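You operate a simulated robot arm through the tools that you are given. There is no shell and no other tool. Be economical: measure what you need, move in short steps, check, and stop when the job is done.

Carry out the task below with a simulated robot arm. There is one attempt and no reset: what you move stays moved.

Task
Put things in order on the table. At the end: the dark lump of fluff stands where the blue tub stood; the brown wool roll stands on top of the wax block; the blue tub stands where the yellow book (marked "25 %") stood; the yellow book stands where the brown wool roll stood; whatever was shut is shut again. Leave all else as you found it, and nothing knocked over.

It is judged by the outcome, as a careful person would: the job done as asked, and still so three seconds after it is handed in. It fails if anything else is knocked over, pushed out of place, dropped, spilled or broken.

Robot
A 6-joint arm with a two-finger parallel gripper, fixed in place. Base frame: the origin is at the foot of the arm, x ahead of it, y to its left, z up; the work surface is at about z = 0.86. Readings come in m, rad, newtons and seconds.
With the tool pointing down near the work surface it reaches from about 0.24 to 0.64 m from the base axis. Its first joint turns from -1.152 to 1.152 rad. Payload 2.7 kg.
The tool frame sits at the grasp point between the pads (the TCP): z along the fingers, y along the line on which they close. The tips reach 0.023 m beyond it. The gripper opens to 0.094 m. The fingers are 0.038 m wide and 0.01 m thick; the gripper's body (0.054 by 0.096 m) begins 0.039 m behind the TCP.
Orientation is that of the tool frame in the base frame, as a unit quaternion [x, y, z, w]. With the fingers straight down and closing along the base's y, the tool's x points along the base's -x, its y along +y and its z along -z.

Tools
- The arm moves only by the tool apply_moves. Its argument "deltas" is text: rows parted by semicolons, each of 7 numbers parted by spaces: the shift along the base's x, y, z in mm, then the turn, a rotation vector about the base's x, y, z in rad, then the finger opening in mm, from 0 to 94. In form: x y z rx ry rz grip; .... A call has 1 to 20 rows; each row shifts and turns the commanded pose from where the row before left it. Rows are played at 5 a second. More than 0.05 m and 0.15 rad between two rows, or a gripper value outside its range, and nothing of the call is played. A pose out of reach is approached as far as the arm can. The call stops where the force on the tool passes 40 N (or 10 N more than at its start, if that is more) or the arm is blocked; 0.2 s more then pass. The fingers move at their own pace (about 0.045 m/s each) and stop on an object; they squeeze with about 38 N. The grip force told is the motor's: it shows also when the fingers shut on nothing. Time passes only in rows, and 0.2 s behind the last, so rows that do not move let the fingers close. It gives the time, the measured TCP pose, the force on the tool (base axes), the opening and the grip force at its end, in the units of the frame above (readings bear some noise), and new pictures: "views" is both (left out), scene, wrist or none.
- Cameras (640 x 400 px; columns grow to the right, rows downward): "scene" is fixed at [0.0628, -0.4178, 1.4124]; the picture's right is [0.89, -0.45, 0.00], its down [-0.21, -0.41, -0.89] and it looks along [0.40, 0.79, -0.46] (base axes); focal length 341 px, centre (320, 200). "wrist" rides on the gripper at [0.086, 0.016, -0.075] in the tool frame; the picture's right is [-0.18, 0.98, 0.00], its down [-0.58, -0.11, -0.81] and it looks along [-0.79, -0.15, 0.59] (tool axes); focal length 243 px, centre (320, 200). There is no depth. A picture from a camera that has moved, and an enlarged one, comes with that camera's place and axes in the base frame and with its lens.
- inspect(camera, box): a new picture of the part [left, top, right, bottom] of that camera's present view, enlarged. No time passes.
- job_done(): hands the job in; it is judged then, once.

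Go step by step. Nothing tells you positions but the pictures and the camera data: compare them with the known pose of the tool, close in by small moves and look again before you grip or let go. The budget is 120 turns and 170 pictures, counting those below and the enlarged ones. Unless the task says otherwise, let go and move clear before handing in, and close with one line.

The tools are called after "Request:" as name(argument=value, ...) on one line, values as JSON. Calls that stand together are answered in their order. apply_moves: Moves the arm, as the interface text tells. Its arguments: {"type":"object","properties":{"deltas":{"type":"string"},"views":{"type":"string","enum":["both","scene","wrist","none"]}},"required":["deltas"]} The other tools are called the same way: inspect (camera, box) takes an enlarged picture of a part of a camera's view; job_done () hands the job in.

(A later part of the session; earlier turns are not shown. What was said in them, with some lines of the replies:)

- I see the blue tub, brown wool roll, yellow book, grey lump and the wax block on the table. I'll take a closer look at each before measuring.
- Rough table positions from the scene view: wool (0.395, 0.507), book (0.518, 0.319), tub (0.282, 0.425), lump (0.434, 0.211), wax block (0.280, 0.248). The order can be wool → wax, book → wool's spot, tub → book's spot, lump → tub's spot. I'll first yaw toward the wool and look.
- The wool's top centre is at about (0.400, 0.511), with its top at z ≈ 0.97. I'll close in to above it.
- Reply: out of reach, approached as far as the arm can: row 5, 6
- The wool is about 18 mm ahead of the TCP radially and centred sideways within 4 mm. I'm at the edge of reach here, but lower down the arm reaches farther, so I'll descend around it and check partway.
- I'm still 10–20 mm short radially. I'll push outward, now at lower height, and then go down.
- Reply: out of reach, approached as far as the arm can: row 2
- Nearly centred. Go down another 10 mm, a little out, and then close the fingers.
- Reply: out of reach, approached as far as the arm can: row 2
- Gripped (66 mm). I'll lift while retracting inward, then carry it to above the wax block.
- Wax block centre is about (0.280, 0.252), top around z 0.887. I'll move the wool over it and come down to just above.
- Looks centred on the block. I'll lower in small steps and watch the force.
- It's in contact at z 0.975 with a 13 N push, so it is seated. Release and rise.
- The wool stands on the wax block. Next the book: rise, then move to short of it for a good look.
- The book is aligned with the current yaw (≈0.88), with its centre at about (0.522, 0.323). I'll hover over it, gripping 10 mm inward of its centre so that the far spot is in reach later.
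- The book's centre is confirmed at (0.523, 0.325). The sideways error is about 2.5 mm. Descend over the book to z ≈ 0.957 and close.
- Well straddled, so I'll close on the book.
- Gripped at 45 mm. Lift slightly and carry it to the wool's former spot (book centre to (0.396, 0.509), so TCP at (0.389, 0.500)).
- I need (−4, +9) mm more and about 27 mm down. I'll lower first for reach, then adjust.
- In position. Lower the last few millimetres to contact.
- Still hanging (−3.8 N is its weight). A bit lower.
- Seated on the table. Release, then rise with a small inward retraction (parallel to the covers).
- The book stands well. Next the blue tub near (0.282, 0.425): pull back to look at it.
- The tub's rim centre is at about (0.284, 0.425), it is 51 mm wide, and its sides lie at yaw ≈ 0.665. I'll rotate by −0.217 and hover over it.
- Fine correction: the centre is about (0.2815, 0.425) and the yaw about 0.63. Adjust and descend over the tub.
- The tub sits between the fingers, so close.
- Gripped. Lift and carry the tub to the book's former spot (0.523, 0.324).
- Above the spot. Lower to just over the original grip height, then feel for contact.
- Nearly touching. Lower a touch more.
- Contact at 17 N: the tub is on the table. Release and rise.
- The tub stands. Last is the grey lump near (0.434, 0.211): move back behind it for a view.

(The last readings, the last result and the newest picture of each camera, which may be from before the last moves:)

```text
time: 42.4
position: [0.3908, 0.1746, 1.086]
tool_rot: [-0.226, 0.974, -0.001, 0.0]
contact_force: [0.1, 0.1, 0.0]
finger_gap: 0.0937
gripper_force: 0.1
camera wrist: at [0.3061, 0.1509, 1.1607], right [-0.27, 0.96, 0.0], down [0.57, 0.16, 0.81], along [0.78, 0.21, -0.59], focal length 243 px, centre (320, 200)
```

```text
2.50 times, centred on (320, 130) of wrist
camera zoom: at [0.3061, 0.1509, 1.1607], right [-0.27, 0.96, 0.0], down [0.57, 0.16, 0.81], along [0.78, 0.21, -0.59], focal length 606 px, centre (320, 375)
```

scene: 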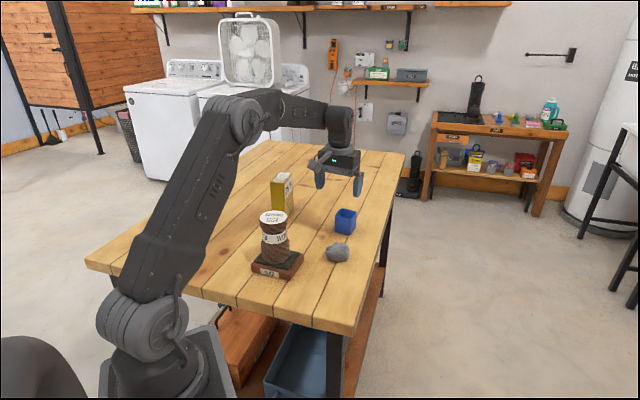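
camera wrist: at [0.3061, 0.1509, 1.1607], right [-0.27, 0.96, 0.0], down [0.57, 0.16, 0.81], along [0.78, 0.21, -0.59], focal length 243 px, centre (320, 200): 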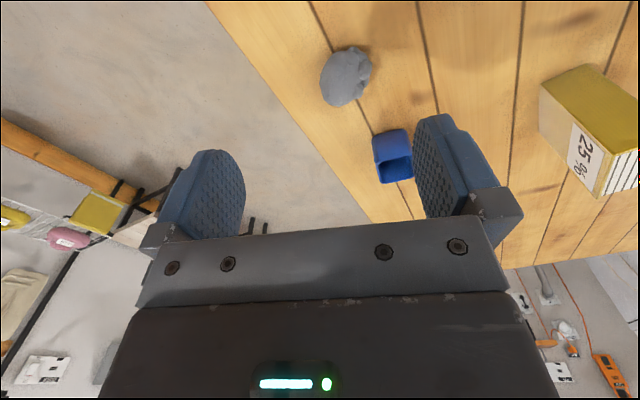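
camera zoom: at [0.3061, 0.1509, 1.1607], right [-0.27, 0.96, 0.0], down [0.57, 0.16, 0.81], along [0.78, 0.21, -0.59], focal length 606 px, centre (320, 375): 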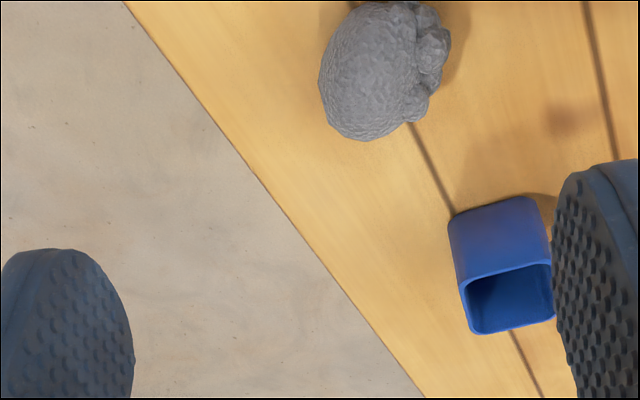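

The lump is about 60 mm across, centred near (0.436, 0.213). Get closer for a better look.

Request:
apply_moves(deltas="12 12 -25 0 0 0 94;12 12 -25 0 0 0 94;12 12 -30 0 0 0 94;0 0 -15 0 0 0 94;0 0 0 0 0 0 94")

Request:
inspect(camera="wrist", box=[220, 0, 420, 200])

Request:
inspect(camera="scene", box=[300, 210, 380, 280])

```text
time: 43.6
position: [0.4262, 0.2086, 0.9915]
tool_rot: [-0.226, 0.974, 0.0, 0.0]
contact_force: [-0.2, 0.2, 0.6]
finger_gap: 0.0942
gripper_force: 0.1
camera wrist: at [0.3427, 0.1852, 1.0669], right [-0.27, 0.96, 0.0], down [0.57, 0.16, 0.81], along [0.78, 0.22, -0.59], focal length 243 px, centre (320, 200)
```

scene: 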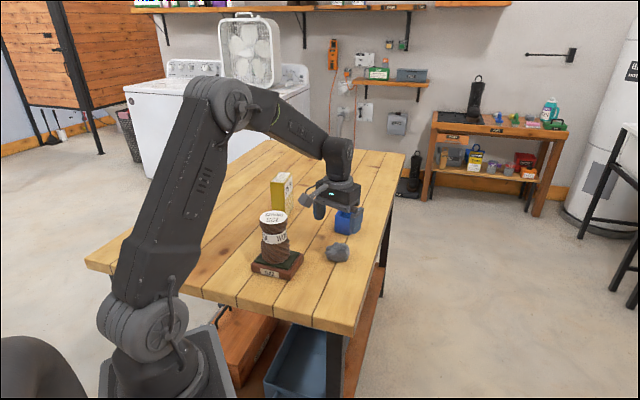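
wrist: 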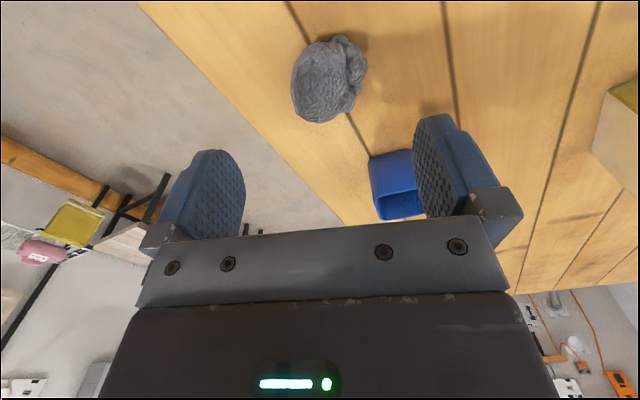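

```text
2.00 times, centred on (320, 100) of wrist
camera zoom: at [0.3427, 0.1852, 1.0669], right [-0.27, 0.96, 0.0], down [0.57, 0.16, 0.81], along [0.78, 0.22, -0.59], focal length 485 px, centre (320, 400)
```

zoom: 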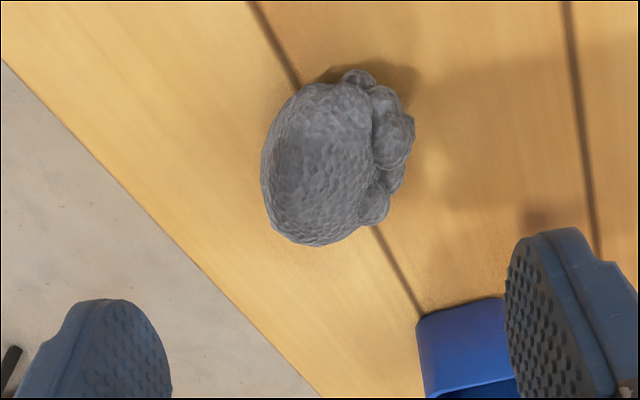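

```text
5.71 times, centred on (340, 245) of scene
camera zoom: at [0.0628, -0.4178, 1.4124], right [0.89, -0.45, 0.0], down [-0.21, -0.41, -0.89], along [0.4, 0.79, -0.46], focal length 1950 px, centre (206, -57)
```

zoom: 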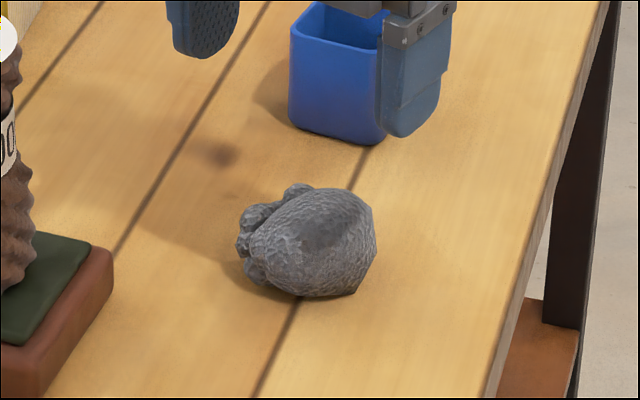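

Overall centre is about (0.434, 0.214) and the lump is 58 mm wide along the closing line. Centre over it and descend to z ≈ 0.889.

Request:
apply_moves(deltas="8 5.5 -20 0 0 0 94;0 0 -25 0 0 0 94;0 0 -25 0 0 0 94;0 0 -20 0 0 0 94;0 0 -12 0 0 0 94;0 0 0 0 0 0 94")

```text
time: 45.0
position: [0.4344, 0.2148, 0.8898]
tool_rot: [-0.226, 0.974, 0.001, 0.0]
contact_force: [0.5, 0.7, 0.3]
finger_gap: 0.0939
gripper_force: 0.0
camera wrist: at [0.3499, 0.1926, 0.9649], right [-0.27, 0.96, 0.0], down [0.57, 0.16, 0.81], along [0.78, 0.22, -0.59], focal length 243 px, centre (320, 200)
```

scene: 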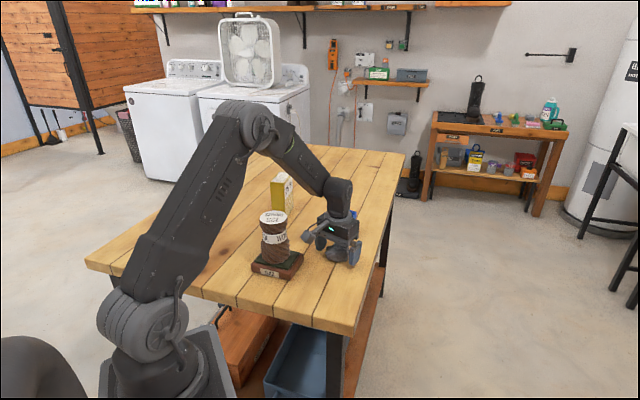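
wrist: 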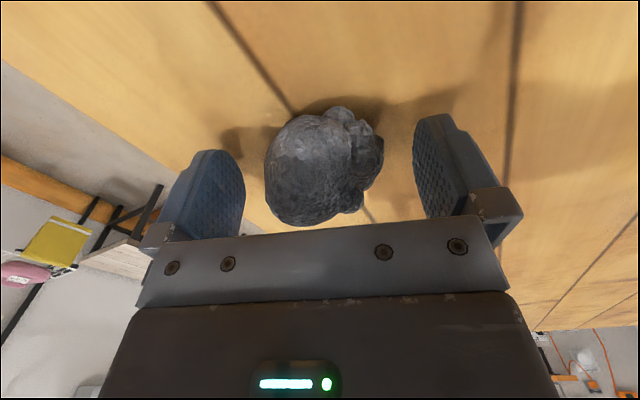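

Well centred. Close gently.

Request:
apply_moves(deltas="0 0 0 0 0 0 75;0 0 0 0 0 0 60;0 0 0 0 0 0 50;0 0 0 0 0 0 45;0 0 0 0 0 0 45;0 0 0 0 0 0 45", views="wrist")

```text
time: 46.4
position: [0.4333, 0.2148, 0.8896]
tool_rot: [-0.226, 0.974, 0.001, 0.002]
contact_force: [0.1, 0.9, 0.3]
finger_gap: 0.0483
gripper_force: 13.4
camera wrist: at [0.3499, 0.1925, 0.9651], right [-0.27, 0.96, 0.0], down [0.57, 0.16, 0.81], along [0.78, 0.22, -0.59], focal length 243 px, centre (320, 200)
```

wrist: 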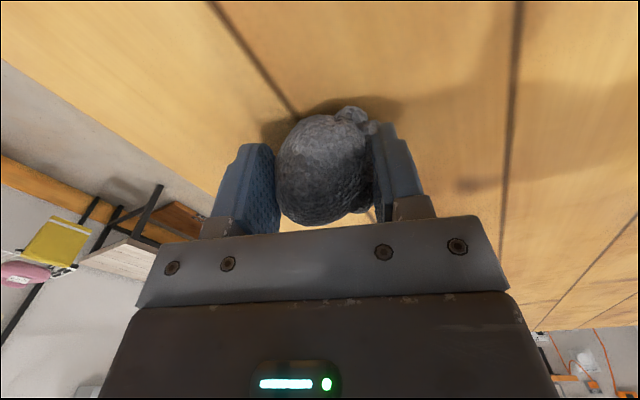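

It's soft and held at 48 mm with 13 N. Tighten slightly and test-lift.

Request:
apply_moves(deltas="0 0 0 0 0 0 42;0 0 0 0 0 0 42;0 0 8 0 0 0 42;0 0 12 0 0 0 42;0 0 15 0 0 0 42;0 0 0 0 0 0 42")

```text
time: 47.8
position: [0.4352, 0.2157, 0.9263]
tool_rot: [-0.226, 0.974, 0.0, 0.0]
contact_force: [1.0, 0.0, 0.4]
finger_gap: 0.045
gripper_force: 38.5
camera wrist: at [0.3507, 0.1931, 1.0014], right [-0.27, 0.96, 0.0], down [0.57, 0.16, 0.81], along [0.78, 0.22, -0.59], focal length 243 px, centre (320, 200)
```

scene: 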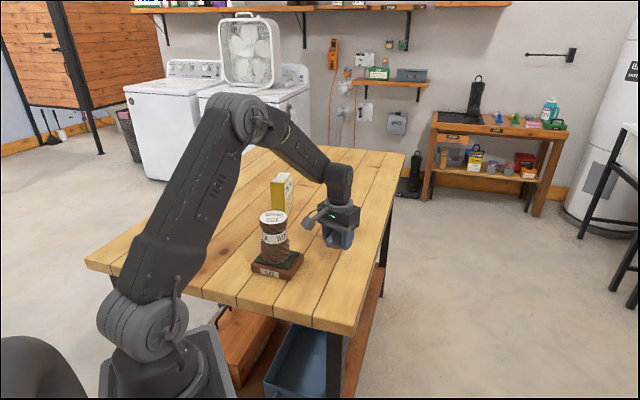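
wrist: 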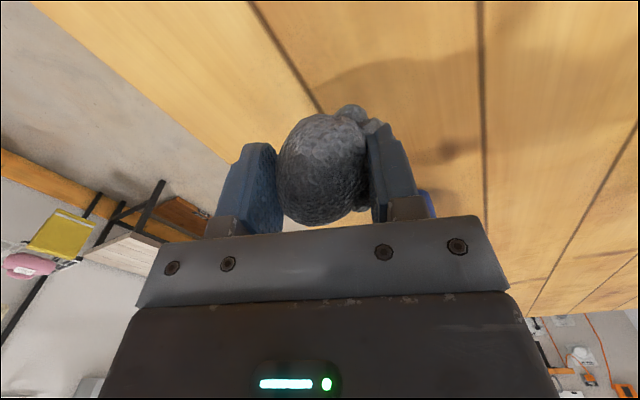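

It's held. Rise above everything, carry it to the tub's former spot (0.282, 0.425), and lower partway.

Request:
apply_moves(deltas="0 0 35 0 0 0 42;0 0 35 0 0 0 42;0 0 35 0 0 0 42;0 0 35 0 0 0 42;-22 29 0 0 0 0 42;-22 29 0 0 0 0 42;-22 30 0 0 0 0 42;-22 30 0 0 0 0 42;-22 30 0 0 0 0 42;-22 30 0 0 0 0 42;-22 29 0 0 0 0 42;0 0 -30 0 0 0 42;0 0 -30 0 0 0 42;0 0 -30 0 0 0 42;0 0 0 0 0 0 42")

```text
time: 51.0
position: [0.2808, 0.4214, 0.9761]
tool_rot: [-0.225, 0.974, 0.0, 0.0]
contact_force: [0.4, 0.1, 0.9]
finger_gap: 0.0466
gripper_force: 38.1
camera wrist: at [0.1962, 0.3984, 1.0512], right [-0.27, 0.96, 0.0], down [0.57, 0.16, 0.81], along [0.78, 0.22, -0.59], focal length 243 px, centre (320, 200)
```

scene: 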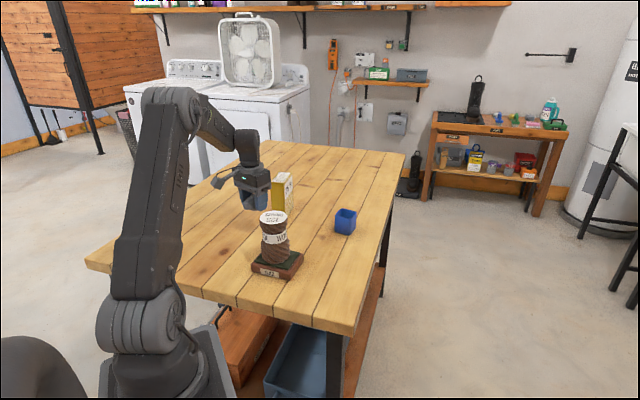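
wrist: 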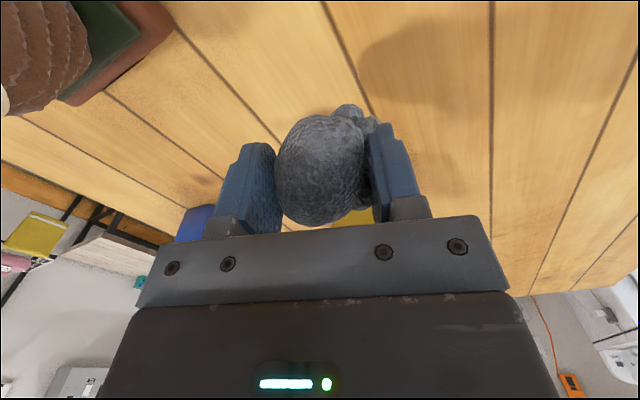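

Over the spot. Lower to the pick height (0.889).

Request:
apply_moves(deltas="0 2 -20 0 0 0 42;0 0 -20 0 0 0 42;0 0 -20 0 0 0 42;0 0 -15 0 0 0 42;0 0 -7 0 0 0 42;0 0 -3 0 0 0 42;0 0 0 0 0 0 42")

```text
time: 52.6
position: [0.2819, 0.4252, 0.8912]
tool_rot: [-0.226, 0.974, 0.001, 0.0]
contact_force: [-0.9, -3.0, 13.0]
finger_gap: 0.0459
gripper_force: 38.2
camera wrist: at [0.1967, 0.4016, 0.9667], right [-0.27, 0.96, 0.0], down [0.57, 0.16, 0.81], along [0.78, 0.22, -0.59], focal length 243 px, centre (320, 200)
```

scene: 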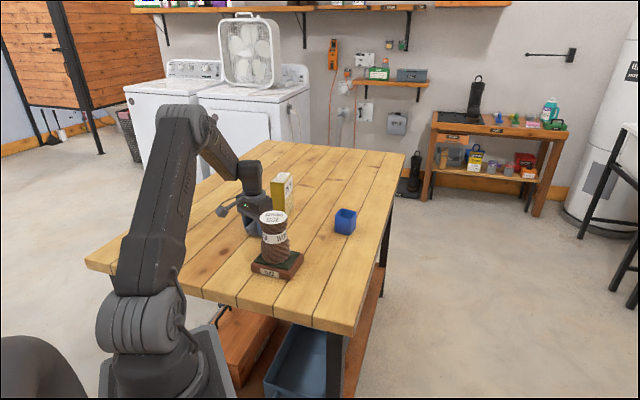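
wrist: 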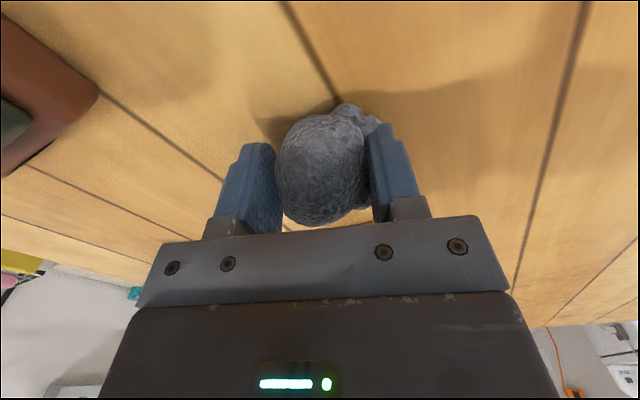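

The lump touches the table at the tub's spot. Open slowly and rise clear.

Request:
apply_moves(deltas="0 0 0 0 0 0 52;0 0 0 0 0 0 62;0 0 0 0 0 0 75;0 0 0 0 0 0 94;0 0 0 0 0 0 94;0 0 15 0 0 0 94;0 0 25 0 0 0 94;0 0 30 0 0 0 94;-5 -5 35 0 0 0 94;-10 -10 35 0 0 0 94;-10 -10 30 0 0 0 94;0 0 0 0 0 0 94")

Request:
inspect(camera="scene", box=[220, 150, 380, 290])

```text
time: 55.2
position: [0.2554, 0.3995, 1.0608]
tool_rot: [-0.226, 0.974, 0.0, 0.0]
contact_force: [0.3, 0.2, -0.2]
finger_gap: 0.0941
gripper_force: 0.1
camera wrist: at [0.1707, 0.3772, 1.1364], right [-0.27, 0.96, 0.0], down [0.57, 0.16, 0.81], along [0.78, 0.22, -0.59], focal length 243 px, centre (320, 200)
```

scene: 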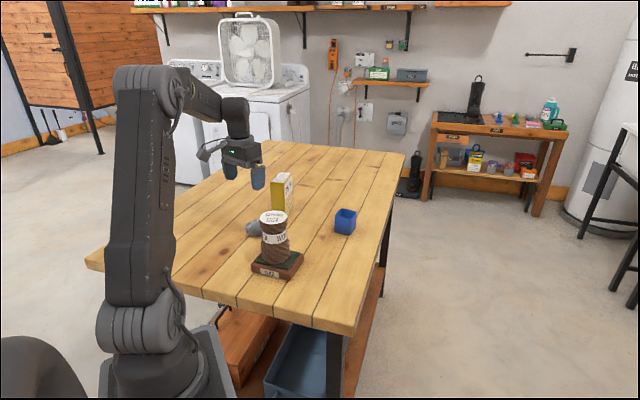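
wrist: 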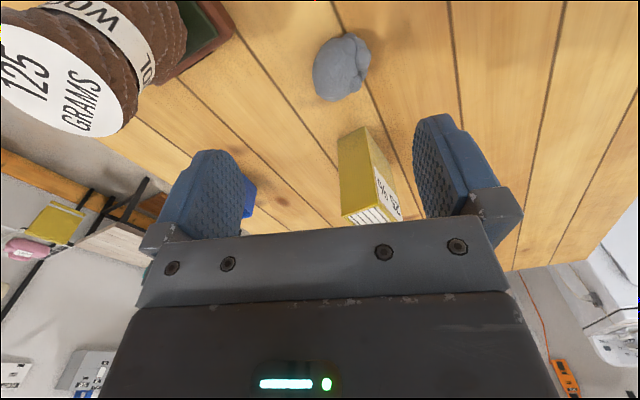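

```text
2.86 times, centred on (300, 220) of scene
camera zoom: at [0.0628, -0.4178, 1.4124], right [0.89, -0.45, 0.0], down [-0.21, -0.41, -0.89], along [0.4, 0.79, -0.46], focal length 975 px, centre (377, 143)
```

zoom: 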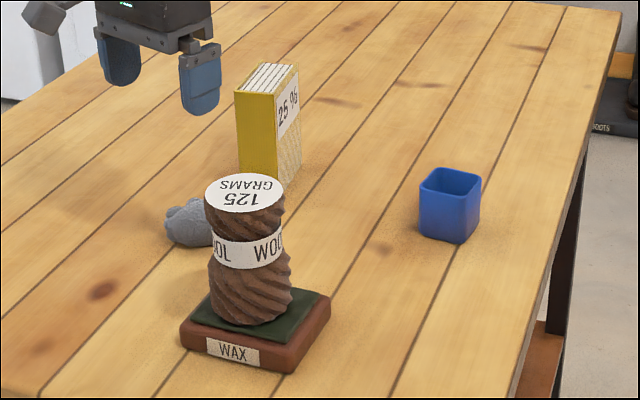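

All four things stand where they should: the lump is at about (0.281, 0.428) on the tub's old spot, the wool is upright on the wax block, and the book and tub are upright on their new spots. Nothing had been opened and the gripper is clear, so I'm handing in.

Request:
job_done()

```text
The job is handed in.
```

The table is in order: the wool roll is on the wax block, the book is on the wool's spot, the tub is on the book's spot and the lump is on the tub's spot, with nothing knocked over.
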